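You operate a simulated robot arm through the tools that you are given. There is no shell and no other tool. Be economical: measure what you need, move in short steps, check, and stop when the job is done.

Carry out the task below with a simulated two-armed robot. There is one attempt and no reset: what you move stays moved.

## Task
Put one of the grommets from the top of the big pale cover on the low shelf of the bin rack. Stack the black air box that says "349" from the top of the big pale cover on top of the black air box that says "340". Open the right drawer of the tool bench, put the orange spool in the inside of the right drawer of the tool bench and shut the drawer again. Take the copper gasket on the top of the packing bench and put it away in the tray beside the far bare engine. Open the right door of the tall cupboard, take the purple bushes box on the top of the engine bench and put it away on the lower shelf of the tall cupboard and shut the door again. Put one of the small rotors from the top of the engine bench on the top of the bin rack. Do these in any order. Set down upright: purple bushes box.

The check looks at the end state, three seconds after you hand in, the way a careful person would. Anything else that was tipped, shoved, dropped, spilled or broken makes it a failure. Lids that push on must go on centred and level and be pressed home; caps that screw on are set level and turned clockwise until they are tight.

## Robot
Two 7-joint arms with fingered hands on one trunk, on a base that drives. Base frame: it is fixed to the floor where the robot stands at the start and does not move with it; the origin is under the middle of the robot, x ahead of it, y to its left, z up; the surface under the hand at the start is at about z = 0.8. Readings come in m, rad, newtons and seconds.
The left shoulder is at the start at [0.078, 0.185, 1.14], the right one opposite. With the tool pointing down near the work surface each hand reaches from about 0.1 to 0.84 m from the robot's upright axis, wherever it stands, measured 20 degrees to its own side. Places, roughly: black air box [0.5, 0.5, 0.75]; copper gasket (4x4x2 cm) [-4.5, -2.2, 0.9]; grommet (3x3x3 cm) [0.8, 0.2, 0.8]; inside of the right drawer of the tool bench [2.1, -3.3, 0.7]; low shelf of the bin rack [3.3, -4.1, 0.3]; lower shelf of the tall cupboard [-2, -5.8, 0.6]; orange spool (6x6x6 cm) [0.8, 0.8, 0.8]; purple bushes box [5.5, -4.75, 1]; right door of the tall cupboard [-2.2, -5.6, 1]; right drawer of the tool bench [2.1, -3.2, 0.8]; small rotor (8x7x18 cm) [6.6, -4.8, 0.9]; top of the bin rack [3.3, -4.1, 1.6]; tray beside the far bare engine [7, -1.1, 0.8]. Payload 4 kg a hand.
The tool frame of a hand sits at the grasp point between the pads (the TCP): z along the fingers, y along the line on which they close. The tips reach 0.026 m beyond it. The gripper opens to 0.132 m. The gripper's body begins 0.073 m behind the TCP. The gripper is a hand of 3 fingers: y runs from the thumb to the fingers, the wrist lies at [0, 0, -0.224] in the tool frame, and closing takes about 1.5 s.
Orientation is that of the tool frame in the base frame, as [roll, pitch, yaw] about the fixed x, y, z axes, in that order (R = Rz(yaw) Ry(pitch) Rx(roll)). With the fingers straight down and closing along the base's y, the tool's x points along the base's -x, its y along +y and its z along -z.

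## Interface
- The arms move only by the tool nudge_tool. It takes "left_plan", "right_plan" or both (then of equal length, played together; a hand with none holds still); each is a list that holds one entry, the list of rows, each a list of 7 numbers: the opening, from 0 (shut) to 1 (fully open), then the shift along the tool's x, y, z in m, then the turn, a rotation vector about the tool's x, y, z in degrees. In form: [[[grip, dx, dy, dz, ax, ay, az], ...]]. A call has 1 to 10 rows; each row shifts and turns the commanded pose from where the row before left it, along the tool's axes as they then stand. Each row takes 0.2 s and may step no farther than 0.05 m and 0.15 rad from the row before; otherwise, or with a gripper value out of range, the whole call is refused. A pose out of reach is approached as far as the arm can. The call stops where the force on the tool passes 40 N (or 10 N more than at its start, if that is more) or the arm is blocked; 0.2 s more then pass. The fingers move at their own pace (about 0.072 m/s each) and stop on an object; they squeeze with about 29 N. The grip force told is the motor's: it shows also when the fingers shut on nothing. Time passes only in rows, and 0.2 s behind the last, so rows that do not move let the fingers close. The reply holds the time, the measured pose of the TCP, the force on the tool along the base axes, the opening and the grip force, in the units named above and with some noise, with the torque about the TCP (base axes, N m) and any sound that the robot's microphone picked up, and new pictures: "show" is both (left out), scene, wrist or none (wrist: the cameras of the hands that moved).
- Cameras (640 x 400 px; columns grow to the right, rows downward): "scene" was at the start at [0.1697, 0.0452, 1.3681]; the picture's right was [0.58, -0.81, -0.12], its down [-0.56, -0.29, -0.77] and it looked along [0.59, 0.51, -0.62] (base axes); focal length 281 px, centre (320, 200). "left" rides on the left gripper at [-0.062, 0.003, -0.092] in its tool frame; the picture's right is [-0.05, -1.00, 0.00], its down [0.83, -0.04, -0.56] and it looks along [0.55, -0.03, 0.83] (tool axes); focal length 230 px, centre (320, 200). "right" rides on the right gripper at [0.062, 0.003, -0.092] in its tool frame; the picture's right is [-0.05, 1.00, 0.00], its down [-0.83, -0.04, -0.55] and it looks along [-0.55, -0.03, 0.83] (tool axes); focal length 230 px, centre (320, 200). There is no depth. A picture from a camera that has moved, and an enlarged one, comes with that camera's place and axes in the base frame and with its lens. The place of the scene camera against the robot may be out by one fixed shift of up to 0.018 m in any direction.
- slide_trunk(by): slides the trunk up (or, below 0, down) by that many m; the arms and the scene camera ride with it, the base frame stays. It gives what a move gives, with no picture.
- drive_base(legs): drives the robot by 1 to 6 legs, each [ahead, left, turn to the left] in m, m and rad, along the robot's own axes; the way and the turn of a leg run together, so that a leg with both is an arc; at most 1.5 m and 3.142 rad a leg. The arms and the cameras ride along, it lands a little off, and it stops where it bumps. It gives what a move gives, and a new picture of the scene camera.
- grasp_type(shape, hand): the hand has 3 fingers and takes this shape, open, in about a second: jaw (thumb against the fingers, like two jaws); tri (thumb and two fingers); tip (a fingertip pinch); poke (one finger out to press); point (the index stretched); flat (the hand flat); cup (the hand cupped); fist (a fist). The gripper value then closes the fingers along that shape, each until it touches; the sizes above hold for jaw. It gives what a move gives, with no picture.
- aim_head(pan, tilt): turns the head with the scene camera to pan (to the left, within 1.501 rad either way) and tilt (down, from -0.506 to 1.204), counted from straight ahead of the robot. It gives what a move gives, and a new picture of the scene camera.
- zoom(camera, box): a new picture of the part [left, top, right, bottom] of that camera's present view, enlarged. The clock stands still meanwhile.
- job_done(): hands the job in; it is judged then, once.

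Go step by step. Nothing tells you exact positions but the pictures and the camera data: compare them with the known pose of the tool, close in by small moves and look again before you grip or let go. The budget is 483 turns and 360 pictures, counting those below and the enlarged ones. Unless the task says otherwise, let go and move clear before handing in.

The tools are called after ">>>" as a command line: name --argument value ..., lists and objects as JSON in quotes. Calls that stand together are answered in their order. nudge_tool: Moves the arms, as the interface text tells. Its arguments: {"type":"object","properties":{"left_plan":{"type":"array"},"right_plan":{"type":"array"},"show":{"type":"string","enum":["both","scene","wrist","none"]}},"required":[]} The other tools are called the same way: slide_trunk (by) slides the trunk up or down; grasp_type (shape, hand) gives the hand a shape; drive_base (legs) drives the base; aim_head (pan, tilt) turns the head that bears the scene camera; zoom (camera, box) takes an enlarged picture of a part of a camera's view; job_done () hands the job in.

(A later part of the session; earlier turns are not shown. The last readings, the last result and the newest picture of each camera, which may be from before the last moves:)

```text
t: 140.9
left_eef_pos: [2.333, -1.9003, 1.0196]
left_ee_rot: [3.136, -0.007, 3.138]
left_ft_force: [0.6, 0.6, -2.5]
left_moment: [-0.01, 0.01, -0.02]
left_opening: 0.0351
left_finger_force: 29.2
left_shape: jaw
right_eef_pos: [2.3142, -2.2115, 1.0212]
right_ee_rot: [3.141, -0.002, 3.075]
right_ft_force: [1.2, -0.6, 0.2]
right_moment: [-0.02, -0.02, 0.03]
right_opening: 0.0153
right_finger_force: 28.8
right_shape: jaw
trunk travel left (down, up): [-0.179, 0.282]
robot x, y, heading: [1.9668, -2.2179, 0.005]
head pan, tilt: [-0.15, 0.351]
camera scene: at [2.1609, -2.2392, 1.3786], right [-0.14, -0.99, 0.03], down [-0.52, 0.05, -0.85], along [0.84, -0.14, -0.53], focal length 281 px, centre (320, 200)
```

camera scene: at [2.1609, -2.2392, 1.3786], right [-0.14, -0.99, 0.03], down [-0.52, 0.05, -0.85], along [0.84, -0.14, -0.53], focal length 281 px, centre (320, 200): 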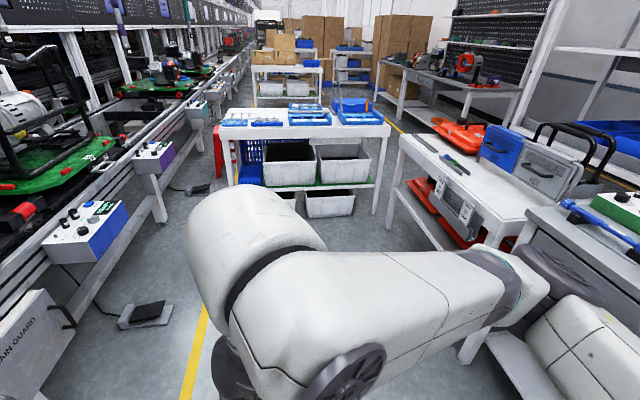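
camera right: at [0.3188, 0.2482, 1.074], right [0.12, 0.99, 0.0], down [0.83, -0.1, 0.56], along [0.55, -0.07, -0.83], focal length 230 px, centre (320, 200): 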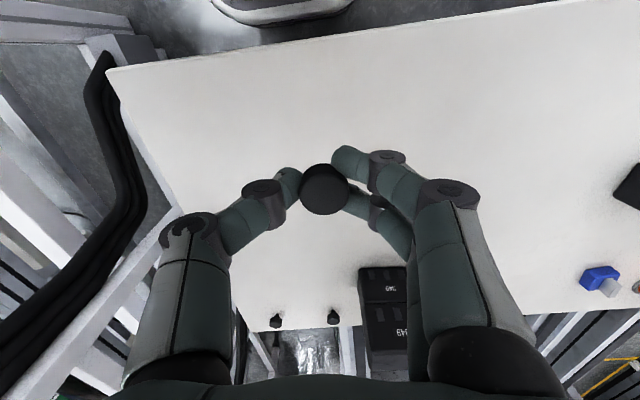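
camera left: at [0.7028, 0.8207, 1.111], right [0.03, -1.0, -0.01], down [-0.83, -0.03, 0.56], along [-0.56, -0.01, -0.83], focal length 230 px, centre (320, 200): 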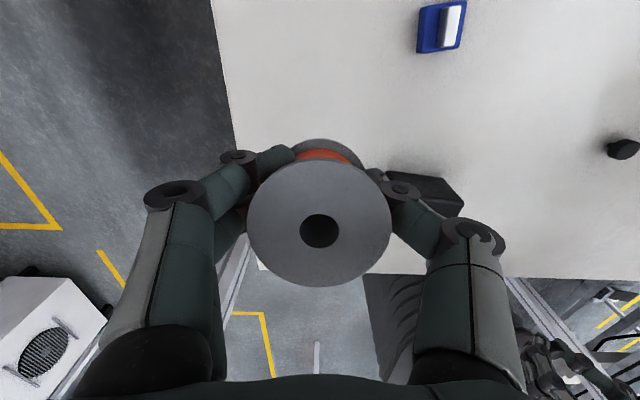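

The way east is blocked by the cart, so the rack will need the back aisle later. First the drawer: its handle is near (2.08, -3.04, 0.78). I'll turn to face the tool bench.

>>> drive_base --legs '[[0, 0, -1.575], [0.08, 0.28, 0]]'

>>> aim_head --pan -0.1 --tilt 0.65

```text
t: 146.6
left_eef_pos: [2.5905, -2.6319, 1.0188]
left_ee_rot: [3.135, -0.007, 1.614]
left_ft_force: [0.9, 0.0, -2.9]
left_moment: [-0.02, -0.03, -0.02]
left_opening: 0.0349
left_finger_force: 29.0
left_shape: jaw
right_eef_pos: [2.2792, -2.6285, 1.0204]
right_ee_rot: [-3.141, 0.0, 1.552]
right_ft_force: [-0.2, -0.5, 0.0]
right_moment: [0.0, -0.03, -0.02]
right_opening: 0.0153
right_finger_force: 28.8
right_shape: jaw
trunk travel left (down, up): [-0.179, 0.282]
robot x, y, heading: [2.2531, -2.2839, -1.518]
head pan, tilt: [-0.15, 0.351]
camera scene: at [2.2439, -2.4928, 1.3786], right [-0.99, 0.1, 0.03], down [0.02, 0.53, -0.85], along [-0.1, -0.85, -0.53], focal length 281 px, centre (320, 200)
```

scene: 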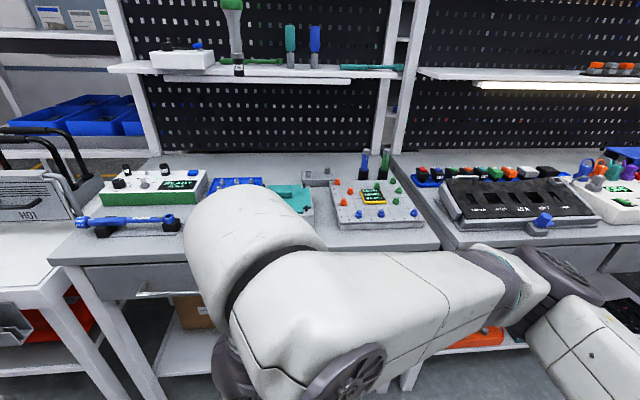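

```text
t: 147.4
left_eef_pos: [2.5901, -2.6314, 1.0205]
left_ee_rot: [3.134, -0.007, 1.615]
left_ft_force: [0.3, 0.6, -1.9]
left_moment: [-0.01, -0.03, 0.02]
left_opening: 0.0349
left_finger_force: 28.8
left_shape: jaw
right_eef_pos: [2.2782, -2.628, 1.0208]
right_ee_rot: [3.141, -0.001, 1.551]
right_ft_force: [0.0, -0.8, -0.3]
right_moment: [0.02, 0.04, 0.0]
right_opening: 0.015
right_finger_force: 29.4
right_shape: jaw
trunk travel left (down, up): [-0.179, 0.282]
robot x, y, heading: [2.2601, -2.2806, -1.518]
head pan, tilt: [-0.099, 0.649]
camera scene: at [2.2479, -2.4814, 1.3533], right [-1.0, 0.05, 0.02], down [0.02, 0.75, -0.66], along [-0.05, -0.66, -0.75], focal length 281 px, centre (320, 200)
```

scene: 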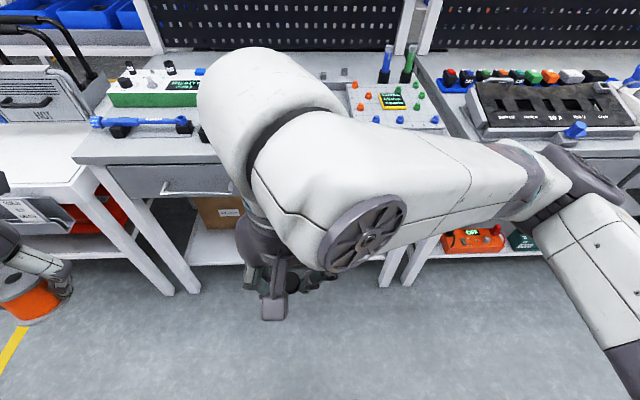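

I'll park the grommet for now on the free front strip of this bench near (2.0, -3.13), so the right hand is free for the drawer. Moving closer first.

>>> drive_base --legs '[[0.2, 0.0, -0.05]]'

>>> nudge_tool --right_plan '[[[0, -0.03, -0.035, -0.02, 0, 0, 0], [0, -0.03, -0.035, -0.02, 0, 0, 0], [0, -0.03, -0.035, 0, 0, 0, 0], [0, -0.03, -0.035, 0, 0, 0, 0], [0, -0.03, -0.035, 0, 0, 0, 0], [0, -0.03, -0.035, 0, 0, 0, 0], [0, -0.03, -0.03, 0, 0, 0, 0], [0, 0, 0, 0, 0, 0, 0]]]' --show "both"

```text
t: 149.0
left_eef_pos: [2.5797, -2.8459, 1.0187]
left_ee_rot: [3.134, -0.006, 1.568]
left_ft_force: [0.9, 0.8, -2.4]
left_moment: [-0.01, 0.01, -0.01]
left_opening: 0.0346
left_finger_force: 29.0
left_shape: jaw
right_eef_pos: [2.2695, -2.8275, 1.0208]
right_ee_rot: [-3.141, -0.001, 1.504]
right_ft_force: [-0.2, -1.0, -0.4]
right_moment: [-0.01, 0.03, -0.02]
right_opening: 0.0154
right_finger_force: 29.1
right_shape: jaw
trunk travel left (down, up): [-0.179, 0.282]
robot x, y, heading: [2.261, -2.4805, -1.562]
head pan, tilt: [-0.099, 0.649]
camera scene: at [2.2451, -2.6811, 1.3532], right [-1.0, 0.09, 0.02], down [0.06, 0.75, -0.66], along [-0.08, -0.65, -0.75], focal length 281 px, centre (320, 200)
```

scene: 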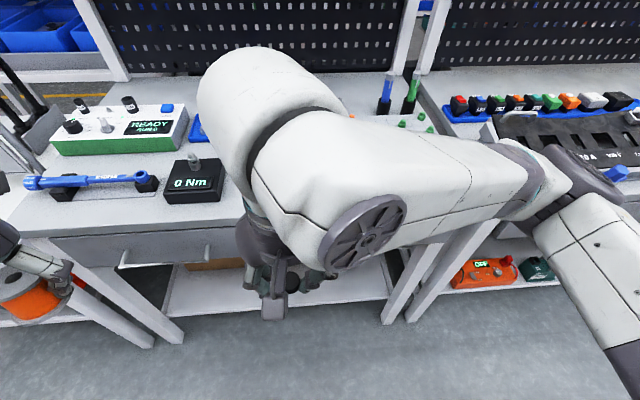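

```text
refused: row 1 steps farther than a row can; nothing moved
```

>>> nudge_tool --right_plan '[[[0, -0.0356, -0.0277, 0, 0, 0, 0], [0, -0.0356, -0.0277, 0, 0, 0, 0], [0, -0.0356, -0.0277, 0, 0, 0, 0], [0, -0.0356, -0.0277, 0, 0, 0, 0], [0, -0.0356, -0.0277, 0, 0, 0, 0], [0, -0.0356, -0.0277, 0, 0, 0, 0], [0, -0.0356, -0.0277, 0, 0, 0, 0], [0, -0.0356, -0.0277, 0, 0, 0, 0], [0, -0.0356, -0.0277, 0, 0, 0, 0], [0, 0, 0, 0, 0, 0, 0]]]' --show "both"

```text
t: 151.2
left_eef_pos: [2.5794, -2.8457, 1.0202]
left_ee_rot: [3.134, -0.004, 1.569]
left_ft_force: [-0.7, -0.4, -1.9]
left_moment: [-0.01, 0.02, 0.02]
left_opening: 0.0346
left_finger_force: 28.5
left_shape: jaw
right_eef_pos: [1.9992, -3.1321, 1.0202]
right_ee_rot: [3.141, 0.001, 1.505]
right_ft_force: [0.2, 0.4, 0.4]
right_moment: [-0.03, 0.04, 0.01]
right_opening: 0.0152
right_finger_force: 28.8
right_shape: jaw
trunk travel left (down, up): [-0.179, 0.282]
robot x, y, heading: [2.2622, -2.4832, -1.561]
head pan, tilt: [-0.099, 0.649]
camera scene: at [2.2452, -2.6802, 1.3533], right [-1.0, 0.09, 0.02], down [0.06, 0.75, -0.66], along [-0.08, -0.65, -0.75], focal length 281 px, centre (320, 200)
camera right: at [2.0074, -3.0705, 1.1135], right [0.99, -0.12, 0.0], down [-0.1, -0.83, 0.56], along [-0.06, -0.55, -0.83], focal length 230 px, centre (320, 200)
```

scene: 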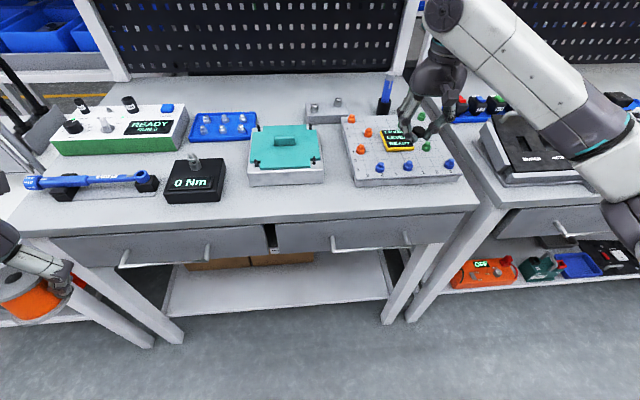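
right: 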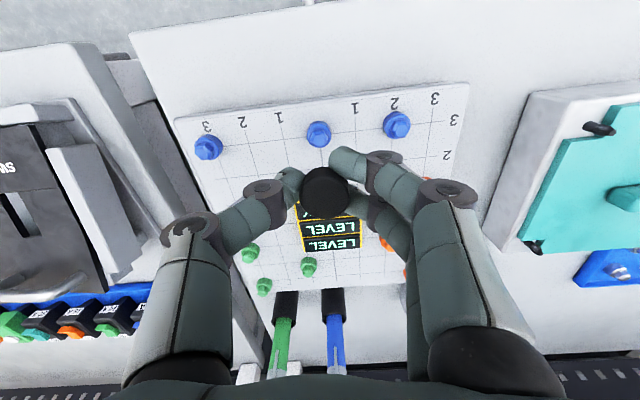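

>>> nudge_tool --right_plan '[[[0, 0.011, 0.0394, 0, 0, 0, 0], [0, 0.011, 0.0394, 0, 0, 0, 0], [0, 0.011, 0.0394, 0, 0, 0, 0], [0, 0.011, 0.0394, 0, 0, 0, 0], [0, 0.011, 0.0394, 0, 0, 0, 0], [0, 0, 0, 0.03, 0, 0, 0], [0, 0, 0, 0.03, 0, 0, 0], [0, 0, 0, 0.02, 0, 0, 0], [0, 0, 0, 0, 0, 0, 0]]]' --show "both"

```text
t: 153.2
left_eef_pos: [2.5801, -2.8457, 1.019]
left_ee_rot: [3.136, -0.006, 1.569]
left_ft_force: [0.1, 0.2, -2.6]
left_moment: [-0.03, 0.01, 0.0]
left_opening: 0.0349
left_finger_force: 28.5
left_shape: jaw
right_eef_pos: [2.2001, -3.0893, 0.9394]
right_ee_rot: [3.141, 0.001, 1.506]
right_ft_force: [0.1, 0.2, 1.1]
right_moment: [-0.02, -0.08, 0.01]
right_opening: 0.0083
right_finger_force: 29.2
right_shape: jaw
trunk travel left (down, up): [-0.179, 0.282]
robot x, y, heading: [2.2628, -2.4863, -1.566]
head pan, tilt: [-0.099, 0.649]
camera scene: at [2.245, -2.6806, 1.3532], right [-1.0, 0.09, 0.02], down [0.06, 0.75, -0.66], along [-0.08, -0.65, -0.75], focal length 281 px, centre (320, 200)
camera right: at [2.208, -3.0282, 1.0323], right [0.99, -0.12, 0.0], down [-0.1, -0.83, 0.55], along [-0.06, -0.55, -0.83], focal length 230 px, centre (320, 200)
```

scene: 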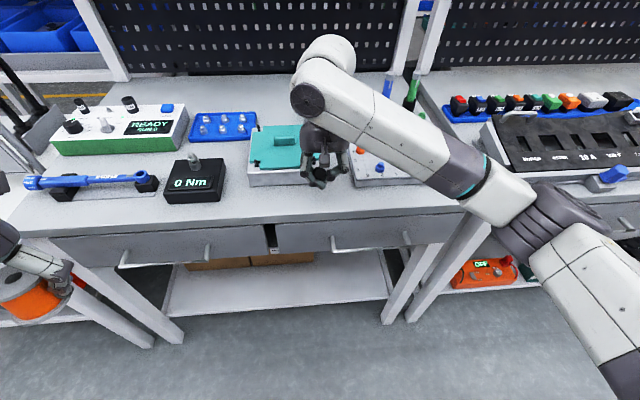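
right: 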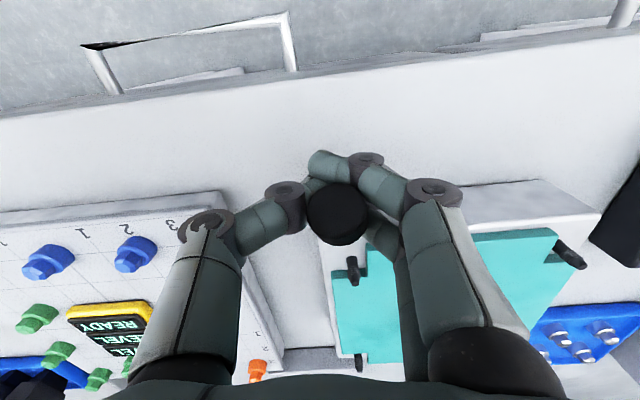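

>>> zoom --camera "scene" --box '[270, 130, 382, 200]'

>>> zoom --camera "right" --box '[240, 120, 432, 240]'

```text
5.71 times, centred on (326, 165) of scene
camera zoom: at [2.245, -2.6806, 1.3532], right [-1.0, 0.09, 0.02], down [0.06, 0.75, -0.66], along [-0.08, -0.65, -0.75], focal length 1605 px, centre (286, 400)
```

zoom: 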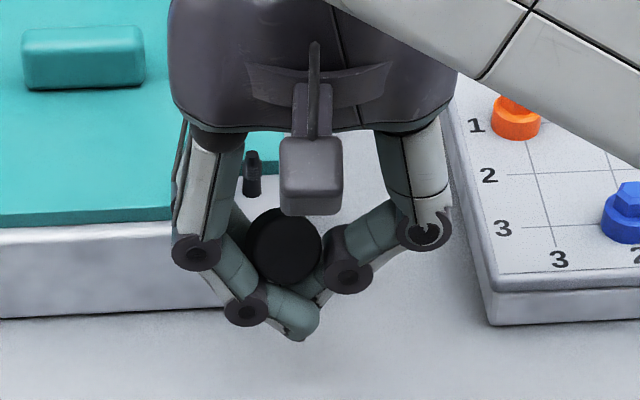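

```text
3.33 times, centred on (336, 180) of right
camera zoom: at [2.208, -3.0282, 1.0323], right [0.99, -0.12, 0.0], down [-0.1, -0.83, 0.55], along [-0.06, -0.55, -0.83], focal length 767 px, centre (267, 267)
```

zoom: 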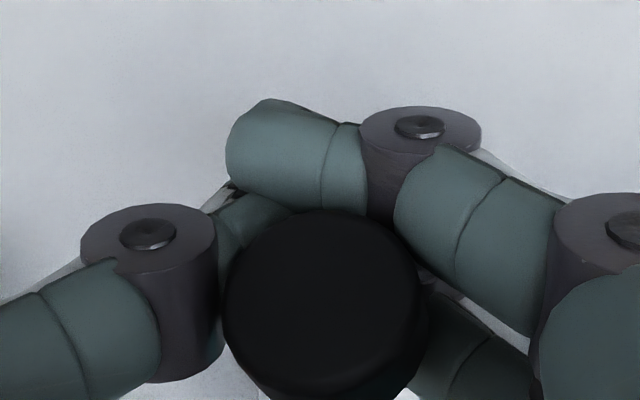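

>>> nudge_tool --right_plan '[[[0, 0.01, 0, 0, 0, 0, 0], [0, 0, 0, 0.005, 0, 0, 0], [0, 0, 0, 0.005, 0, 0, 0], [0, 0, 0, 0, 0, 0, 0]]]' --show "wrist"

```text
t: 154.2
left_eef_pos: [2.5799, -2.8473, 1.0196]
left_ee_rot: [3.136, -0.004, 1.568]
left_ft_force: [-0.1, -0.8, -2.3]
left_moment: [0.01, -0.01, -0.01]
left_opening: 0.035
left_finger_force: 29.2
left_shape: jaw
right_eef_pos: [2.2013, -3.0794, 0.9294]
right_ee_rot: [-3.14, -0.001, 1.504]
right_ft_force: [-1.7, -0.2, 0.7]
right_moment: [-0.02, 0.01, -0.02]
right_opening: 0.0085
right_finger_force: 29.1
right_shape: jaw
trunk travel left (down, up): [-0.179, 0.282]
robot x, y, heading: [2.2613, -2.487, -1.565]
head pan, tilt: [-0.099, 0.649]
camera right: at [2.2086, -3.0179, 1.0222], right [0.99, -0.12, 0.0], down [-0.1, -0.83, 0.55], along [-0.06, -0.55, -0.83], focal length 230 px, centre (320, 200)
```

right: 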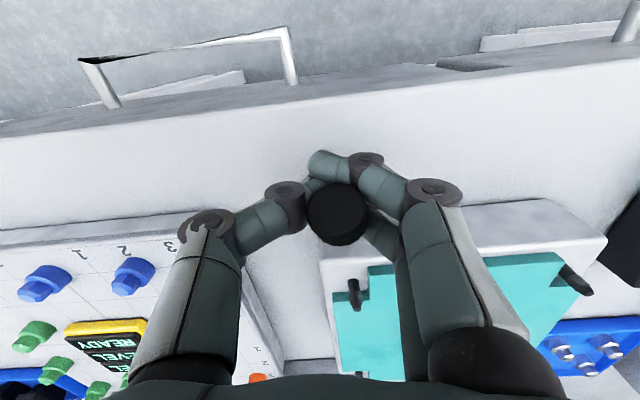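

>>> nudge_tool --right_plan '[[[0, 0, 0, 0.006, 0, 0, 0], [0, 0, 0, 0.006, 0, 0, 0], [0, 0, 0, 0.006, 0, 0, 0], [0, 0, 0, 0, 0, 0, 0]]]' --show "wrist"

```text
t: 155.2
left_eef_pos: [2.5794, -2.846, 1.0196]
left_ee_rot: [3.135, -0.006, 1.568]
left_ft_force: [-0.4, 0.2, -2.5]
left_moment: [-0.02, 0.01, 0.0]
left_opening: 0.0348
left_finger_force: 28.8
left_shape: jaw
right_eef_pos: [2.2, -3.0796, 0.9113]
right_ee_rot: [-3.14, -0.002, 1.505]
right_ft_force: [0.8, 0.7, 0.1]
right_moment: [0.02, 0.01, 0.02]
right_opening: 0.0081
right_finger_force: 28.7
right_shape: jaw
trunk travel left (down, up): [-0.179, 0.282]
robot x, y, heading: [2.2597, -2.4862, -1.565]
head pan, tilt: [-0.099, 0.649]
camera right: at [2.2087, -3.0176, 1.0048], right [0.99, -0.12, 0.0], down [-0.1, -0.83, 0.55], along [-0.07, -0.55, -0.83], focal length 230 px, centre (320, 200)
```

right: 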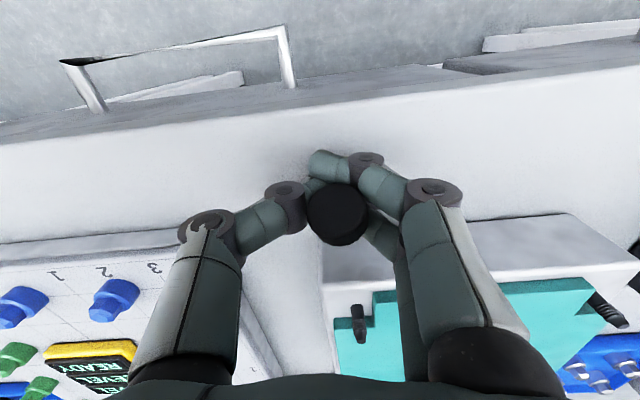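

>>> nudge_tool --right_plan '[[[0, 0, 0, 0.006, 0, 0, 0], [0, 0, 0, 0.005, 0, 0, 0], [0, 0, 0, 0.004, 0, 0, 0], [0, 0, 0, 0, 0, 0, 0]]]' --show "wrist"

```text
t: 156.2
left_eef_pos: [2.5802, -2.8441, 1.021]
left_ee_rot: [3.134, -0.004, 1.566]
left_ft_force: [1.2, 1.1, -1.2]
left_moment: [-0.01, 0.01, 0.02]
left_opening: 0.0348
left_finger_force: 28.9
left_shape: jaw
right_eef_pos: [2.1997, -3.0772, 0.9005]
right_ee_rot: [3.139, 0.004, 1.505]
right_ft_force: [4.3, 1.0, 17.4]
right_moment: [0.04, -0.07, -0.03]
right_opening: 0.0089
right_finger_force: 29.0
right_shape: jaw
trunk travel left (down, up): [-0.179, 0.282]
robot x, y, heading: [2.2583, -2.4861, -1.565]
head pan, tilt: [-0.099, 0.649]
camera right: at [2.2088, -3.0168, 0.9933], right [0.99, -0.12, 0.0], down [-0.1, -0.82, 0.56], along [-0.06, -0.56, -0.83], focal length 230 px, centre (320, 200)
```

right: 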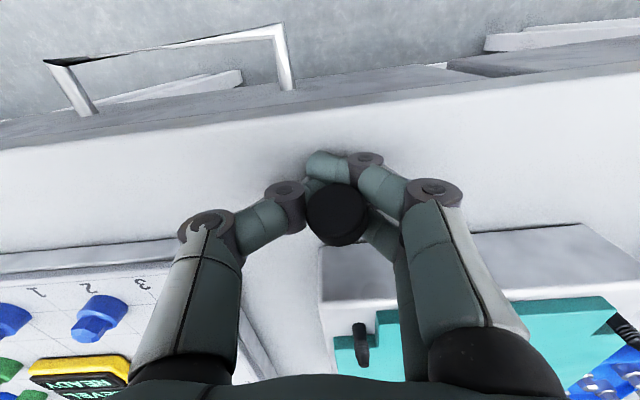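

Contact: the bench top is at about 0.872. I'll open and lift away.

>>> nudge_tool --right_plan '[[[0.1, 0, 0, -0.003, 0, 0, 0], [0.25, 0, 0, 0, 0, 0, 0], [0.45, 0, 0, 0, 0, 0, 0], [0.45, 0, 0, 0, 0, 0, 0], [0.45, 0, 0, 0, 0, 0, 0], [0.45, 0, 0, -0.03, 0, 0, 0], [0.45, 0, 0, -0.04, 0, 0, 0], [0.45, 0, 0, 0, 0, 0, 0]]]' --show "wrist"

```text
t: 158.0
left_eef_pos: [2.5803, -2.8469, 1.0201]
left_ee_rot: [3.134, -0.007, 1.566]
left_ft_force: [0.0, -0.5, -2.6]
left_moment: [0.03, -0.01, -0.01]
left_opening: 0.0349
left_finger_force: 28.8
left_shape: jaw
right_eef_pos: [2.1993, -3.0773, 0.9685]
right_ee_rot: [3.14, 0.0, 1.505]
right_ft_force: [0.4, -0.6, -0.1]
right_moment: [0.03, 0.0, 0.01]
right_opening: 0.0587
right_finger_force: 0.0
right_shape: jaw
trunk travel left (down, up): [-0.179, 0.282]
robot x, y, heading: [2.2613, -2.4873, -1.564]
head pan, tilt: [-0.099, 0.649]
camera right: at [2.2076, -3.0169, 1.0617], right [0.99, -0.12, 0.0], down [-0.1, -0.83, 0.55], along [-0.07, -0.55, -0.83], focal length 230 px, centre (320, 200)
```

right: 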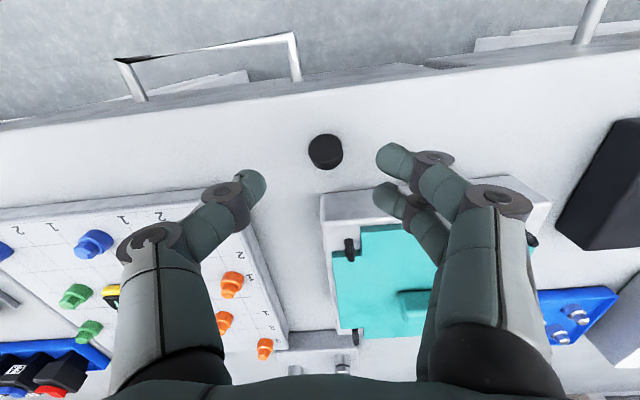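

The grommet is safely parked at about (2.2, -3.08). The handle bar runs x 1.99–2.18 at y ≈ -3.00, z ≈ 0.80. I'll back off a bit and turn the right hand horizontal to grip it.

>>> drive_base --legs '[[-0.17, 0, 0]]'

>>> nudge_tool --right_plan '[[[0.5, 0, 0, 0, -4.94, -4.94, 4.94], [0.5, 0, 0, 0, -4.94, -4.94, 4.94], [0.5, 0, 0, 0, -4.94, -4.94, 4.94], [0.5, 0, 0, 0, -4.94, -4.94, 4.94], [0.5, 0, 0, 0, -4.94, -4.94, 4.94], [0.5, 0, 0, 0, -4.94, -4.94, 4.94], [0.5, 0, 0, 0, -4.94, -4.94, 4.94], [0.5, 0, 0, 0, 0, 0, 0]]]' --show "scene"

```text
t: 159.5
left_eef_pos: [2.5794, -2.6749, 1.0205]
left_ee_rot: [3.134, -0.008, 1.569]
left_ft_force: [0.6, -1.0, -2.4]
left_moment: [0.0, -0.01, 0.0]
left_opening: 0.0347
left_finger_force: 28.8
left_shape: jaw
right_eef_pos: [2.1993, -2.9069, 0.9688]
right_ee_rot: [3.141, -0.002, 1.507]
right_ft_force: [0.1, -0.1, 0.4]
right_moment: [-0.01, 0.02, 0.01]
right_opening: 0.0591
right_finger_force: 0.1
right_shape: jaw
trunk travel left (down, up): [-0.179, 0.282]
robot x, y, heading: [2.262, -2.3149, -1.565]
head pan, tilt: [-0.099, 0.649]
camera scene: at [2.2443, -2.5099, 1.3531], right [-1.0, 0.09, 0.02], down [0.06, 0.75, -0.66], along [-0.08, -0.65, -0.75], focal length 281 px, centre (320, 200)
```

scene: 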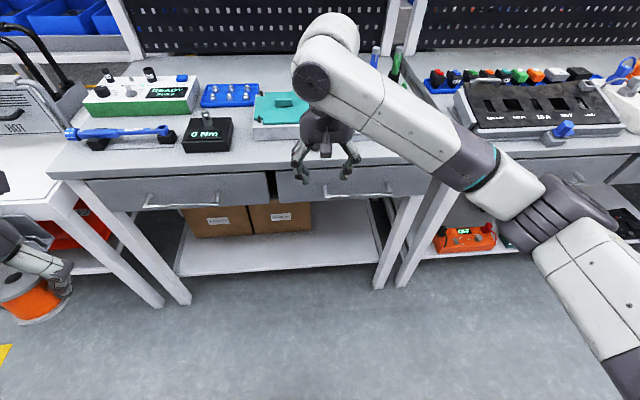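

```text
t: 161.3
left_eef_pos: [2.579, -2.6752, 1.0204]
left_ee_rot: [3.134, -0.006, 1.568]
left_ft_force: [0.0, -1.1, -2.4]
left_moment: [0.0, 0.0, 0.0]
left_opening: 0.0349
left_finger_force: 28.9
left_shape: jaw
right_eef_pos: [2.1999, -2.908, 0.97]
right_ee_rot: [2.356, 0.338, 0.722]
right_ft_force: [-0.2, 0.1, -0.6]
right_moment: [0.03, 0.02, 0.02]
right_opening: 0.0652
right_finger_force: 0.2
right_shape: jaw
trunk travel left (down, up): [-0.179, 0.282]
robot x, y, heading: [2.2601, -2.315, -1.572]
head pan, tilt: [-0.099, 0.649]
camera scene: at [2.2443, -2.5103, 1.3532], right [-1.0, 0.09, 0.02], down [0.06, 0.75, -0.66], along [-0.08, -0.65, -0.75], focal length 281 px, centre (320, 200)
```

scene: 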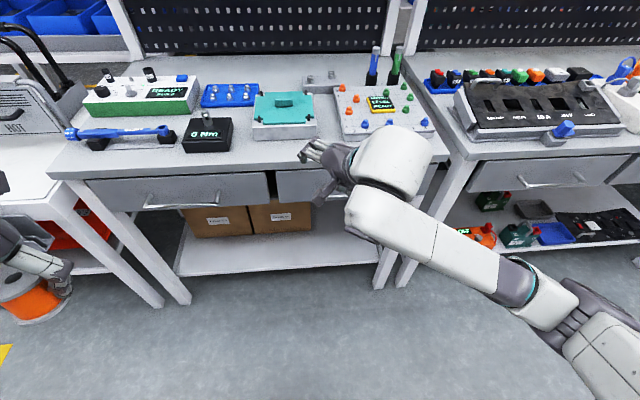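

>>> nudge_tool --right_plan '[[[0.5, 0, 0, 0, -4.94, -4.94, 4.94], [0.5, 0, 0, 0, -4.94, -4.94, 4.94], [0.5, 0, 0, 0, -4.94, -4.94, 4.94], [0.5, 0, 0, 0, -4.94, -4.94, 4.94], [0.5, 0, 0, 0, -4.94, -4.94, 4.94], [0.5, 0, 0, 0, -4.94, -4.94, 4.94], [0.5, 0, 0, 0, -4.94, -4.94, 4.94], [0.5, 0, 0, 0, 0, 0, 0]]]' --show "both"

```text
t: 163.1
left_eef_pos: [2.5779, -2.6751, 1.0204]
left_ee_rot: [3.135, -0.007, 1.567]
left_ft_force: [-0.5, 0.7, -2.3]
left_moment: [0.01, 0.0, -0.02]
left_opening: 0.0348
left_finger_force: 28.8
left_shape: jaw
right_eef_pos: [2.1994, -2.908, 0.9696]
right_ee_rot: [1.572, 0.0, -0.063]
right_ft_force: [0.1, 0.2, 0.2]
right_moment: [-0.02, 0.02, 0.02]
right_opening: 0.0654
right_finger_force: 0.2
right_shape: jaw
trunk travel left (down, up): [-0.179, 0.282]
robot x, y, heading: [2.259, -2.3124, -1.566]
head pan, tilt: [-0.099, 0.649]
camera scene: at [2.2438, -2.5101, 1.3532], right [-1.0, 0.09, 0.02], down [0.06, 0.75, -0.66], along [-0.08, -0.65, -0.75], focal length 281 px, centre (320, 200)
camera right: at [2.2669, -2.8188, 0.974], right [-0.05, 0.0, 1.0], down [-0.79, 0.61, -0.04], along [-0.61, -0.79, -0.03], focal length 230 px, centre (320, 200)
```

scene: 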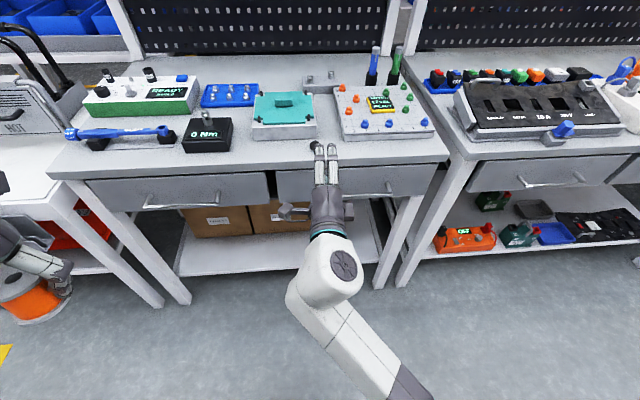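
right: 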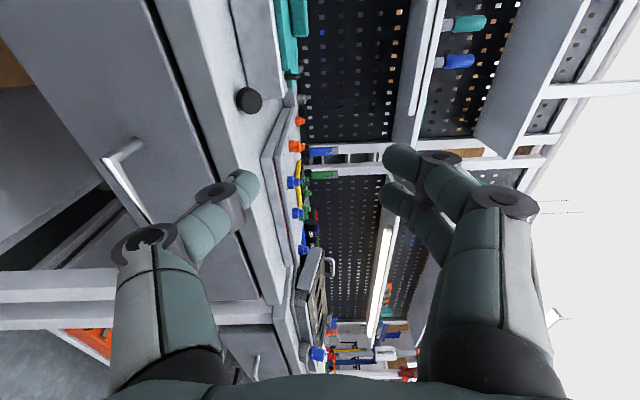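

>>> nudge_tool --right_plan '[[[0.5, -0.0216, -0.034, 0, 0, 0, 0], [0.5, -0.0216, -0.034, 0, 0, 0, 0], [0.5, -0.0216, -0.034, 0, 0, 0, 0], [0.5, -0.0216, -0.034, 0, 0, 0, 0], [0.5, -0.0216, -0.034, 0, 0, 0, 0], [0.5, 0, 0, 0.02, 0, 0, 0], [0.5, 0, 0, 0, 0, 0, 0]]]' --show "both"

```text
t: 164.7
left_eef_pos: [2.5786, -2.675, 1.0194]
left_ee_rot: [3.137, -0.006, 1.567]
left_ft_force: [-0.1, -0.7, -1.8]
left_moment: [-0.02, 0.01, 0.02]
left_opening: 0.0349
left_finger_force: 29.1
left_shape: jaw
right_eef_pos: [2.0888, -2.9211, 0.8003]
right_ee_rot: [1.576, 0.003, -0.062]
right_ft_force: [0.2, 0.1, -0.2]
right_moment: [0.01, 0.04, 0.03]
right_opening: 0.0654
right_finger_force: 0.0
right_shape: jaw
trunk travel left (down, up): [-0.179, 0.282]
robot x, y, heading: [2.2591, -2.3113, -1.569]
head pan, tilt: [-0.099, 0.649]
camera scene: at [2.2439, -2.5095, 1.3533], right [-1.0, 0.09, 0.02], down [0.06, 0.75, -0.66], along [-0.08, -0.65, -0.75], focal length 281 px, centre (320, 200)
camera right: at [2.1569, -2.8327, 0.8046], right [-0.05, 0.0, 1.0], down [-0.79, 0.61, -0.04], along [-0.61, -0.79, -0.03], focal length 230 px, centre (320, 200)
```

scene: 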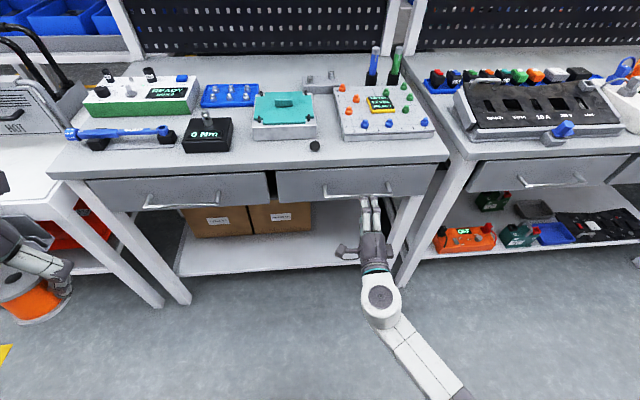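
right: 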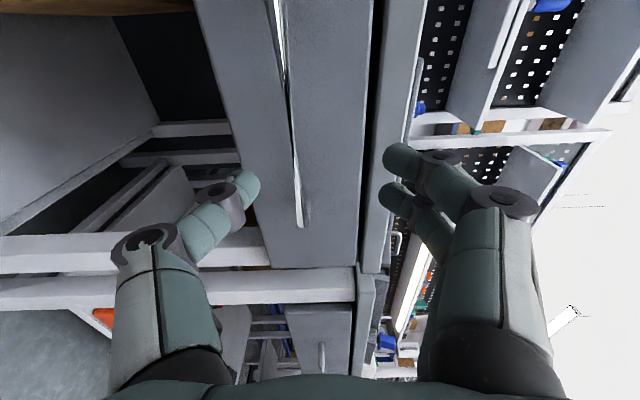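

The bar is at z ≈ 0.78. I'll lower by 2 cm and advance onto it.

>>> nudge_tool --right_plan '[[[0.5, 0, -0.021, 0, 0, 0, 0], [0.5, 0, 0, 0.03, 0, 0, 0], [0.5, 0, 0, 0.03, 0, 0, 0], [0.5, 0, 0, 0.008, 0, 0, 0], [0.5, 0, 0, 0, 0, 0, 0]]]' --show "wrist"

```text
t: 165.9
left_eef_pos: [2.5786, -2.6744, 1.0198]
left_ee_rot: [3.135, -0.006, 1.565]
left_ft_force: [-0.8, 0.2, -3.0]
left_moment: [-0.04, -0.01, 0.05]
left_opening: 0.0348
left_finger_force: 28.9
left_shape: jaw
right_eef_pos: [2.0838, -2.9898, 0.7798]
right_ee_rot: [1.574, 0.004, -0.063]
right_ft_force: [-0.5, -0.4, -0.5]
right_moment: [0.01, 0.02, 0.04]
right_opening: 0.0654
right_finger_force: 0.1
right_shape: jaw
trunk travel left (down, up): [-0.179, 0.282]
robot x, y, heading: [2.259, -2.3108, -1.561]
head pan, tilt: [-0.099, 0.649]
camera right: at [2.1528, -2.9003, 0.7843], right [-0.05, 0.0, 1.0], down [-0.79, 0.61, -0.04], along [-0.61, -0.8, -0.03], focal length 230 px, centre (320, 200)
```

right: 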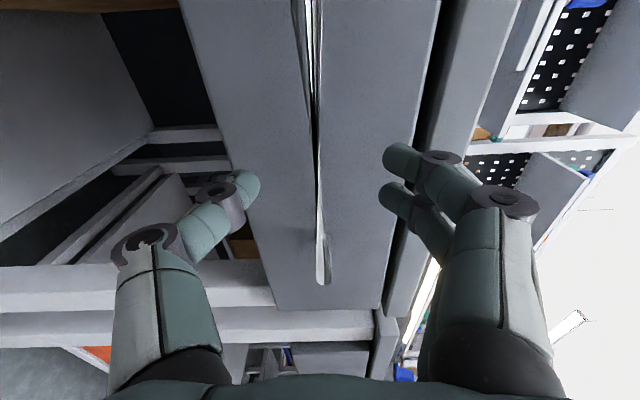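

>>> nudge_tool --right_plan '[[[0.2, 0, 0, 0.006, 0, 0, 0], [0, 0, 0, 0, 0, 0, 0], [0, 0, 0, 0, 0, 0, 0], [0, 0, 0, 0, 0, 0, 0], [0, 0, 0, 0, 0, 0, 0]]]' --show "wrist"

```text
t: 167.1
left_eef_pos: [2.5795, -2.6743, 1.0203]
left_ee_rot: [3.134, -0.008, 1.568]
left_ft_force: [-0.3, -0.1, -3.4]
left_moment: [-0.03, 0.0, -0.03]
left_opening: 0.0348
left_finger_force: 29.5
left_shape: jaw
right_eef_pos: [2.0838, -2.9935, 0.7799]
right_ee_rot: [1.574, 0.001, -0.062]
right_ft_force: [0.8, 0.1, -0.1]
right_moment: [-0.02, 0.0, 0.02]
right_opening: 0.0
right_finger_force: 29.3
right_shape: jaw
trunk travel left (down, up): [-0.179, 0.282]
robot x, y, heading: [2.2614, -2.3151, -1.565]
head pan, tilt: [-0.099, 0.649]
camera right: at [2.1524, -2.9055, 0.784], right [-0.05, 0.0, 1.0], down [-0.79, 0.61, -0.04], along [-0.61, -0.8, -0.03], focal length 230 px, centre (320, 200)
```

right: 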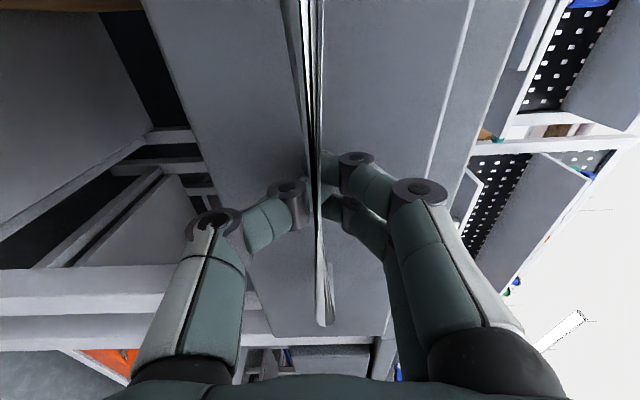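

>>> nudge_tool --right_plan '[[[0, 0, 0, -0.02, 0, 0, 0], [0, 0, 0, -0.03, 0, 0, 0], [0, 0, 0, -0.03, 0, 0, 0], [0, 0, 0, 0, 0, 0, 0]]]' --show "both"

```text
t: 168.1
left_eef_pos: [2.5786, -2.6759, 1.019]
left_ee_rot: [3.135, -0.007, 1.567]
left_ft_force: [-0.6, 0.1, -1.5]
left_moment: [0.02, -0.03, 0.01]
left_opening: 0.0347
left_finger_force: 29.3
left_shape: jaw
right_eef_pos: [2.0886, -2.9136, 0.7813]
right_ee_rot: [1.574, 0.001, -0.062]
right_ft_force: [-0.2, -0.5, -0.5]
right_moment: [0.02, 0.0, -0.01]
right_opening: 0.0
right_finger_force: 28.6
right_shape: jaw
trunk travel left (down, up): [-0.179, 0.282]
robot x, y, heading: [2.2598, -2.3131, -1.57]
head pan, tilt: [-0.099, 0.649]
camera scene: at [2.2444, -2.5104, 1.3532], right [-1.0, 0.09, 0.02], down [0.06, 0.75, -0.66], along [-0.08, -0.65, -0.75], focal length 281 px, centre (320, 200)
camera right: at [2.1577, -2.8245, 0.7853], right [-0.05, 0.0, 1.0], down [-0.79, 0.61, -0.04], along [-0.61, -0.8, -0.03], focal length 230 px, centre (320, 200)
```

scene: 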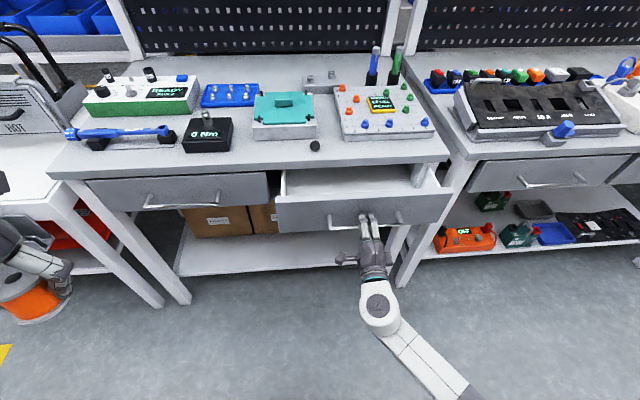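
right: 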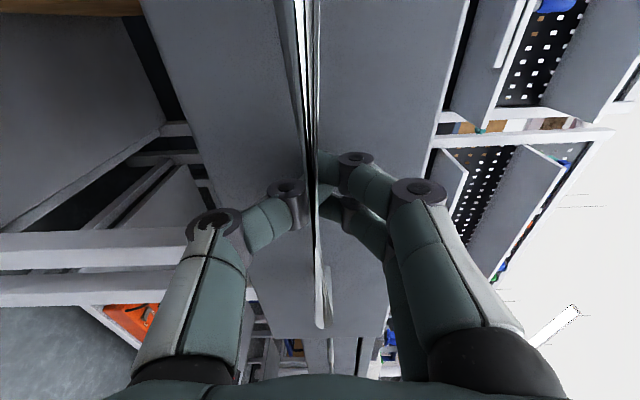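

The drawer slides freely. I'll pull it out another 0.17 m.

>>> nudge_tool --right_plan '[[[0, 0, 0, -0.035, 0, 0, 0], [0, 0, 0, -0.035, 0, 0, 0], [0, 0, 0, -0.035, 0, 0, 0], [0, 0, 0, -0.035, 0, 0, 0], [0, 0, 0, -0.03, 0, 0, 0], [0, 0, 0, 0, 0, 0, 0]]]' --show "scene"

```text
t: 169.5
left_eef_pos: [2.5792, -2.6755, 1.0189]
left_ee_rot: [3.134, -0.006, 1.568]
left_ft_force: [0.1, -0.6, -2.3]
left_moment: [0.03, -0.01, -0.02]
left_opening: 0.0348
left_finger_force: 28.9
left_shape: jaw
right_eef_pos: [2.1007, -2.7438, 0.781]
right_ee_rot: [1.572, 0.001, -0.063]
right_ft_force: [0.7, 1.2, -0.6]
right_moment: [0.06, 0.01, 0.01]
right_opening: 0.0001
right_finger_force: 28.9
right_shape: jaw
trunk travel left (down, up): [-0.179, 0.282]
robot x, y, heading: [2.2592, -2.3121, -1.565]
head pan, tilt: [-0.099, 0.649]
camera scene: at [2.2444, -2.5101, 1.3532], right [-1.0, 0.09, 0.02], down [0.06, 0.75, -0.66], along [-0.08, -0.65, -0.75], focal length 281 px, centre (320, 200)
```

scene: 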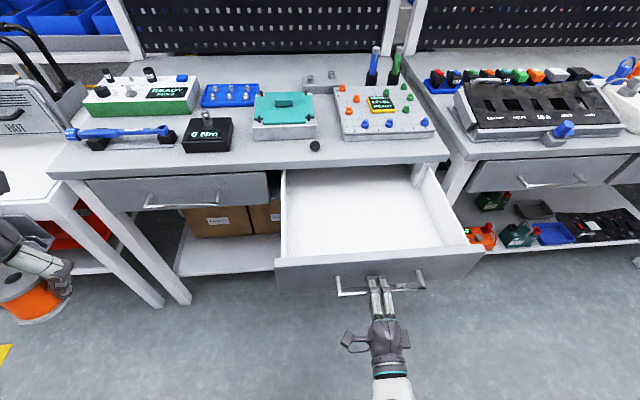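

The drawer is open about 0.25 m. The left hand will carry the spool over the drawer, to about (2.17, -2.91).

>>> nudge_tool --left_plan '[[[0.1, -0.0235, -0.041, 0, 0, 0, 0], [0.1, -0.0235, -0.041, 0, 0, 0, 0], [0.1, -0.0235, -0.041, 0, 0, 0, 0], [0.1, -0.0235, -0.041, 0, 0, 0, 0], [0.1, -0.0235, -0.041, 0, 0, 0, 0], [0.1, -0.0235, -0.041, 0, 0, 0, 0], [0.1, -0.0235, -0.041, 0, 0, 0, 0], [0.1, -0.0235, -0.041, 0, 0, 0, 0], [0.1, -0.0235, -0.041, 0, 0, 0, 0], [0.1, -0.0235, -0.041, 0, 0, 0, 0]]]' --show "both"

```text
t: 171.7
left_eef_pos: [2.3385, -2.8222, 1.0215]
left_ee_rot: [3.134, -0.003, 1.569]
left_ft_force: [0.1, -0.1, -1.4]
left_moment: [0.04, 0.0, 0.0]
left_opening: 0.0343
left_finger_force: 28.5
left_shape: jaw
left hand out of reach, approached as far as the arm can: row 6, 7, 8, 9, 10
right_eef_pos: [2.0989, -2.7444, 0.779]
right_ee_rot: [1.576, 0.002, -0.062]
right_ft_force: [0.0, -0.5, 0.4]
right_moment: [0.01, 0.0, -0.01]
right_opening: 0.0001
right_finger_force: 29.0
right_shape: jaw
trunk travel left (down, up): [-0.179, 0.282]
robot x, y, heading: [2.2594, -2.3145, -1.563]
head pan, tilt: [-0.099, 0.649]
camera scene: at [2.244, -2.5099, 1.3533], right [-1.0, 0.09, 0.02], down [0.06, 0.75, -0.66], along [-0.08, -0.65, -0.75], focal length 281 px, centre (320, 200)
camera left: at [2.3408, -2.8832, 1.115], right [-1.0, -0.05, -0.01], down [-0.05, 0.83, 0.56], along [-0.02, 0.56, -0.83], focal length 230 px, centre (320, 200)
```

scene: 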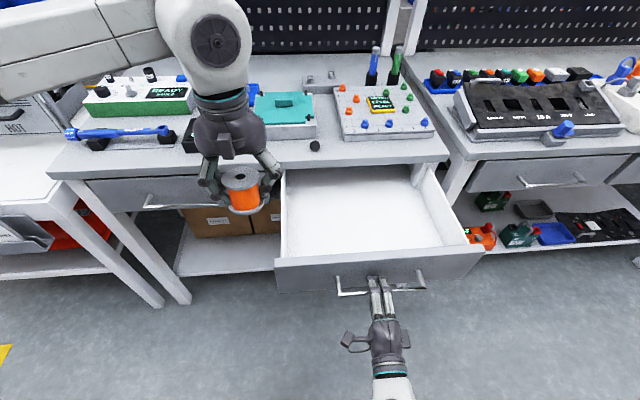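
left: 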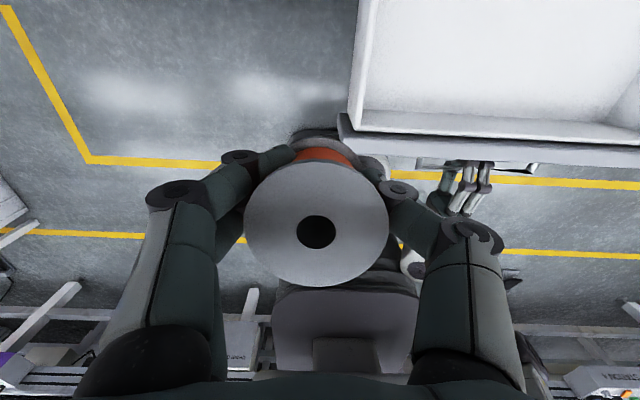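

The left arm can't cross that far. I'll let go of the handle, back the right hand off, and shift the base to the right (-x).

>>> nudge_tool --right_plan '[[[0.5, 0, 0, 0, 0, 0, 0], [0.5, 0, 0, 0, 0, 0, 0], [0.5, 0, 0, 0, 0, 0, 0], [0.5, 0, 0, 0, 0, 0, 0], [0.5, 0, 0, -0.03, 0, 0, 0], [0.5, 0, 0, -0.03, 0, 0, 0], [0.5, 0, 0, -0.03, 0, 0, 0], [0.5, 0, 0, 0, 0, 0, 0]]]' --show "scene"

```text
t: 173.7
left_eef_pos: [2.3384, -2.8235, 1.0178]
left_ee_rot: [3.135, -0.01, 1.571]
left_ft_force: [0.3, -0.1, -1.9]
left_moment: [0.01, -0.01, 0.03]
left_opening: 0.0343
left_finger_force: 28.6
left_shape: jaw
right_eef_pos: [2.0918, -2.6771, 0.807]
right_ee_rot: [1.507, -0.007, -0.09]
right_ft_force: [0.0, -0.9, 0.2]
right_moment: [0.02, 0.0, 0.0]
right_opening: 0.0664
right_finger_force: 0.0
right_shape: jaw
trunk travel left (down, up): [-0.179, 0.282]
robot x, y, heading: [2.2616, -2.3125, -1.564]
head pan, tilt: [-0.099, 0.649]
stopped in row 8 (right hand): the arm was blocked; the commanded pose is now the measured one
camera scene: at [2.244, -2.511, 1.3516], right [-1.0, 0.09, 0.02], down [0.06, 0.75, -0.66], along [-0.08, -0.65, -0.75], focal length 281 px, centre (320, 200)
```

scene: 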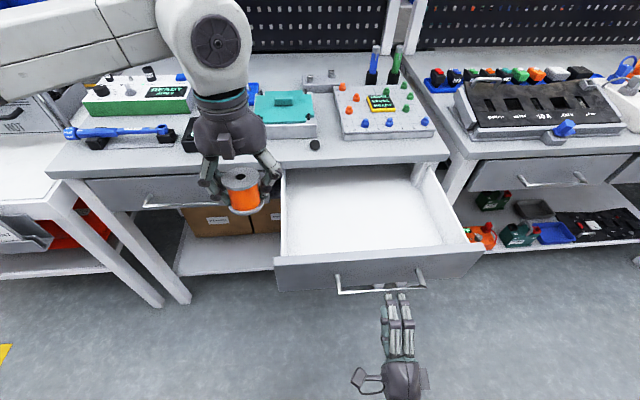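

>>> drive_base --legs '[[0, -0.2, 0]]'

>>> nudge_tool --left_plan '[[[0.1, -0.02, 0, 0.02, 0, 0, 0], [0.1, -0.03, 0, 0.02, 0, 0, 0], [0.1, -0.03, 0, 0.02, 0, 0, 0], [0.1, 0, 0, 0.03, 0, 0, 0], [0.1, 0, 0, 0, 0, 0, 0]]]' --show "both"

```text
t: 175.3
left_eef_pos: [2.1372, -2.8233, 1.0209]
left_ee_rot: [3.133, -0.005, 1.572]
left_ft_force: [-0.1, -0.5, -2.6]
left_moment: [-0.04, -0.03, -0.04]
left_opening: 0.0342
left_finger_force: 29.0
left_shape: jaw
right_eef_pos: [1.8905, -2.6796, 0.8064]
right_ee_rot: [1.504, -0.007, -0.09]
right_ft_force: [0.1, 0.2, -0.3]
right_moment: [0.0, 0.0, 0.04]
right_opening: 0.0661
right_finger_force: 0.1
right_shape: jaw
trunk travel left (down, up): [-0.179, 0.282]
robot x, y, heading: [2.0553, -2.3084, -1.563]
head pan, tilt: [-0.099, 0.649]
camera scene: at [2.0421, -2.5113, 1.3533], right [-1.0, 0.09, 0.02], down [0.06, 0.75, -0.66], along [-0.07, -0.65, -0.75], focal length 281 px, centre (320, 200)
```

scene: 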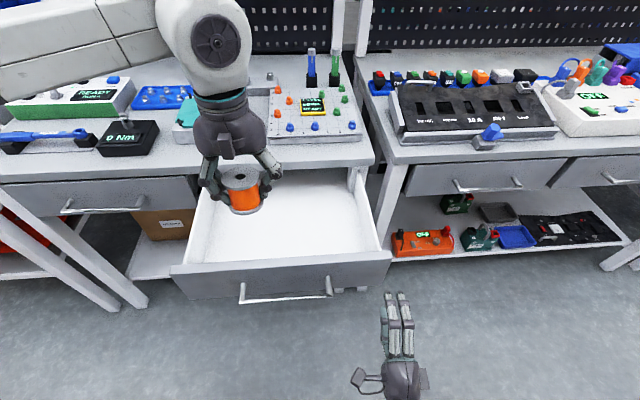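

```text
t: 176.5
left_eef_pos: [2.1546, -2.8566, 0.9608]
left_ee_rot: [3.134, -0.005, 1.571]
left_ft_force: [1.1, -0.1, -2.3]
left_moment: [-0.02, 0.0, -0.01]
left_opening: 0.0343
left_finger_force: 28.6
left_shape: jaw
left hand out of reach, approached as far as the arm can: row 1, 2, 3
right_eef_pos: [1.8904, -2.6796, 0.8078]
right_ee_rot: [1.505, -0.006, -0.089]
right_ft_force: [0.1, 0.0, -0.5]
right_moment: [-0.01, -0.01, -0.01]
right_opening: 0.0663
right_finger_force: 0.0
right_shape: jaw
trunk travel left (down, up): [-0.179, 0.282]
robot x, y, heading: [2.0593, -2.3153, -1.567]
head pan, tilt: [-0.099, 0.649]
camera scene: at [2.0434, -2.5116, 1.3533], right [-1.0, 0.09, 0.02], down [0.05, 0.75, -0.66], along [-0.07, -0.65, -0.75], focal length 281 px, centre (320, 200)
camera left: at [2.1579, -2.9178, 1.0541], right [-1.0, -0.05, -0.01], down [-0.05, 0.83, 0.56], along [-0.02, 0.56, -0.83], focal length 230 px, centre (320, 200)
```

scene: 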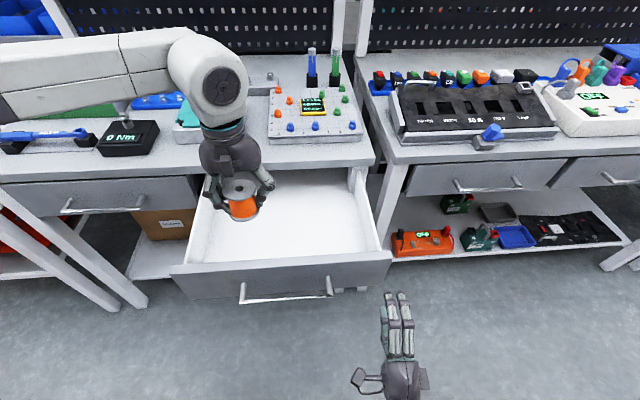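
left: 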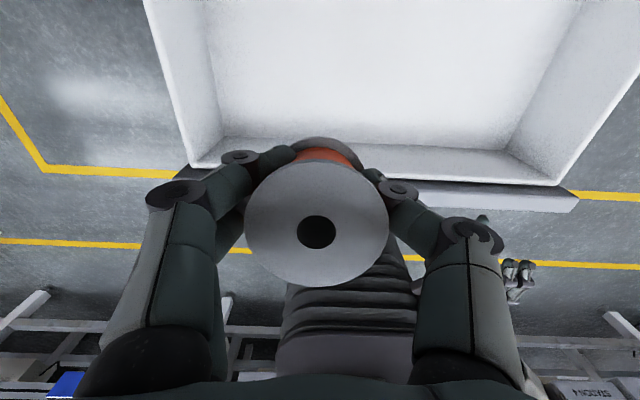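

I'll raise the right hand out of the way and drive forward and right slightly so that the spool is well inside the drawer.

>>> nudge_tool --right_plan '[[[0.5, 0, 0.04, 0, 0, 0, 0], [0.5, 0, 0.04, 0, 0, 0, 0], [0.5, 0, 0.04, 0, 0, 0, 0], [0.5, 0, 0.03, 0, 0, 0, 0], [0.5, 0, 0, 0, 0, 0, 0]]]' --show "none"

>>> drive_base --legs '[[0.055, -0.06, 0]]'

```text
t: 177.9
left_eef_pos: [2.1553, -2.8572, 0.9607]
left_ee_rot: [3.135, -0.004, 1.571]
left_ft_force: [0.5, -0.4, -1.8]
left_moment: [0.0, 0.0, -0.02]
left_opening: 0.0343
left_finger_force: 29.0
left_shape: jaw
right_eef_pos: [1.8934, -2.6702, 0.9123]
right_ee_rot: [1.552, 0.079, -0.084]
right_ft_force: [-0.2, -0.1, -0.8]
right_moment: [0.01, 0.02, -0.01]
right_opening: 0.0657
right_finger_force: 0.1
right_shape: jaw
trunk travel left (down, up): [-0.179, 0.282]
robot x, y, heading: [2.061, -2.3149, -1.563]
head pan, tilt: [-0.099, 0.649]
stopped in row 5 (right hand): the arm was blocked; the commanded pose is now the measured one
```

```text
t: 178.9
left_eef_pos: [2.0939, -2.9113, 0.9621]
left_ee_rot: [3.13, -0.008, 1.569]
left_ft_force: [0.0, -0.2, -2.1]
left_moment: [0.03, -0.01, 0.04]
left_opening: 0.0341
left_finger_force: 28.8
left_shape: jaw
right_eef_pos: [1.8336, -2.7255, 0.9115]
right_ee_rot: [1.551, 0.077, -0.083]
right_ft_force: [0.7, 0.3, -0.2]
right_moment: [-0.07, 0.0, 0.0]
right_opening: 0.0663
right_finger_force: 0.0
right_shape: jaw
trunk travel left (down, up): [-0.179, 0.282]
robot x, y, heading: [2.0018, -2.3701, -1.563]
head pan, tilt: [-0.099, 0.649]
camera scene: at [1.982, -2.5669, 1.3531], right [-1.0, 0.09, 0.02], down [0.06, 0.75, -0.66], along [-0.07, -0.65, -0.75], focal length 281 px, centre (320, 200)
```

scene: 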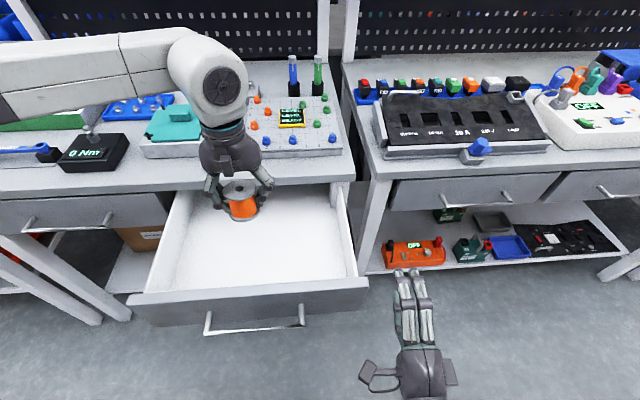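

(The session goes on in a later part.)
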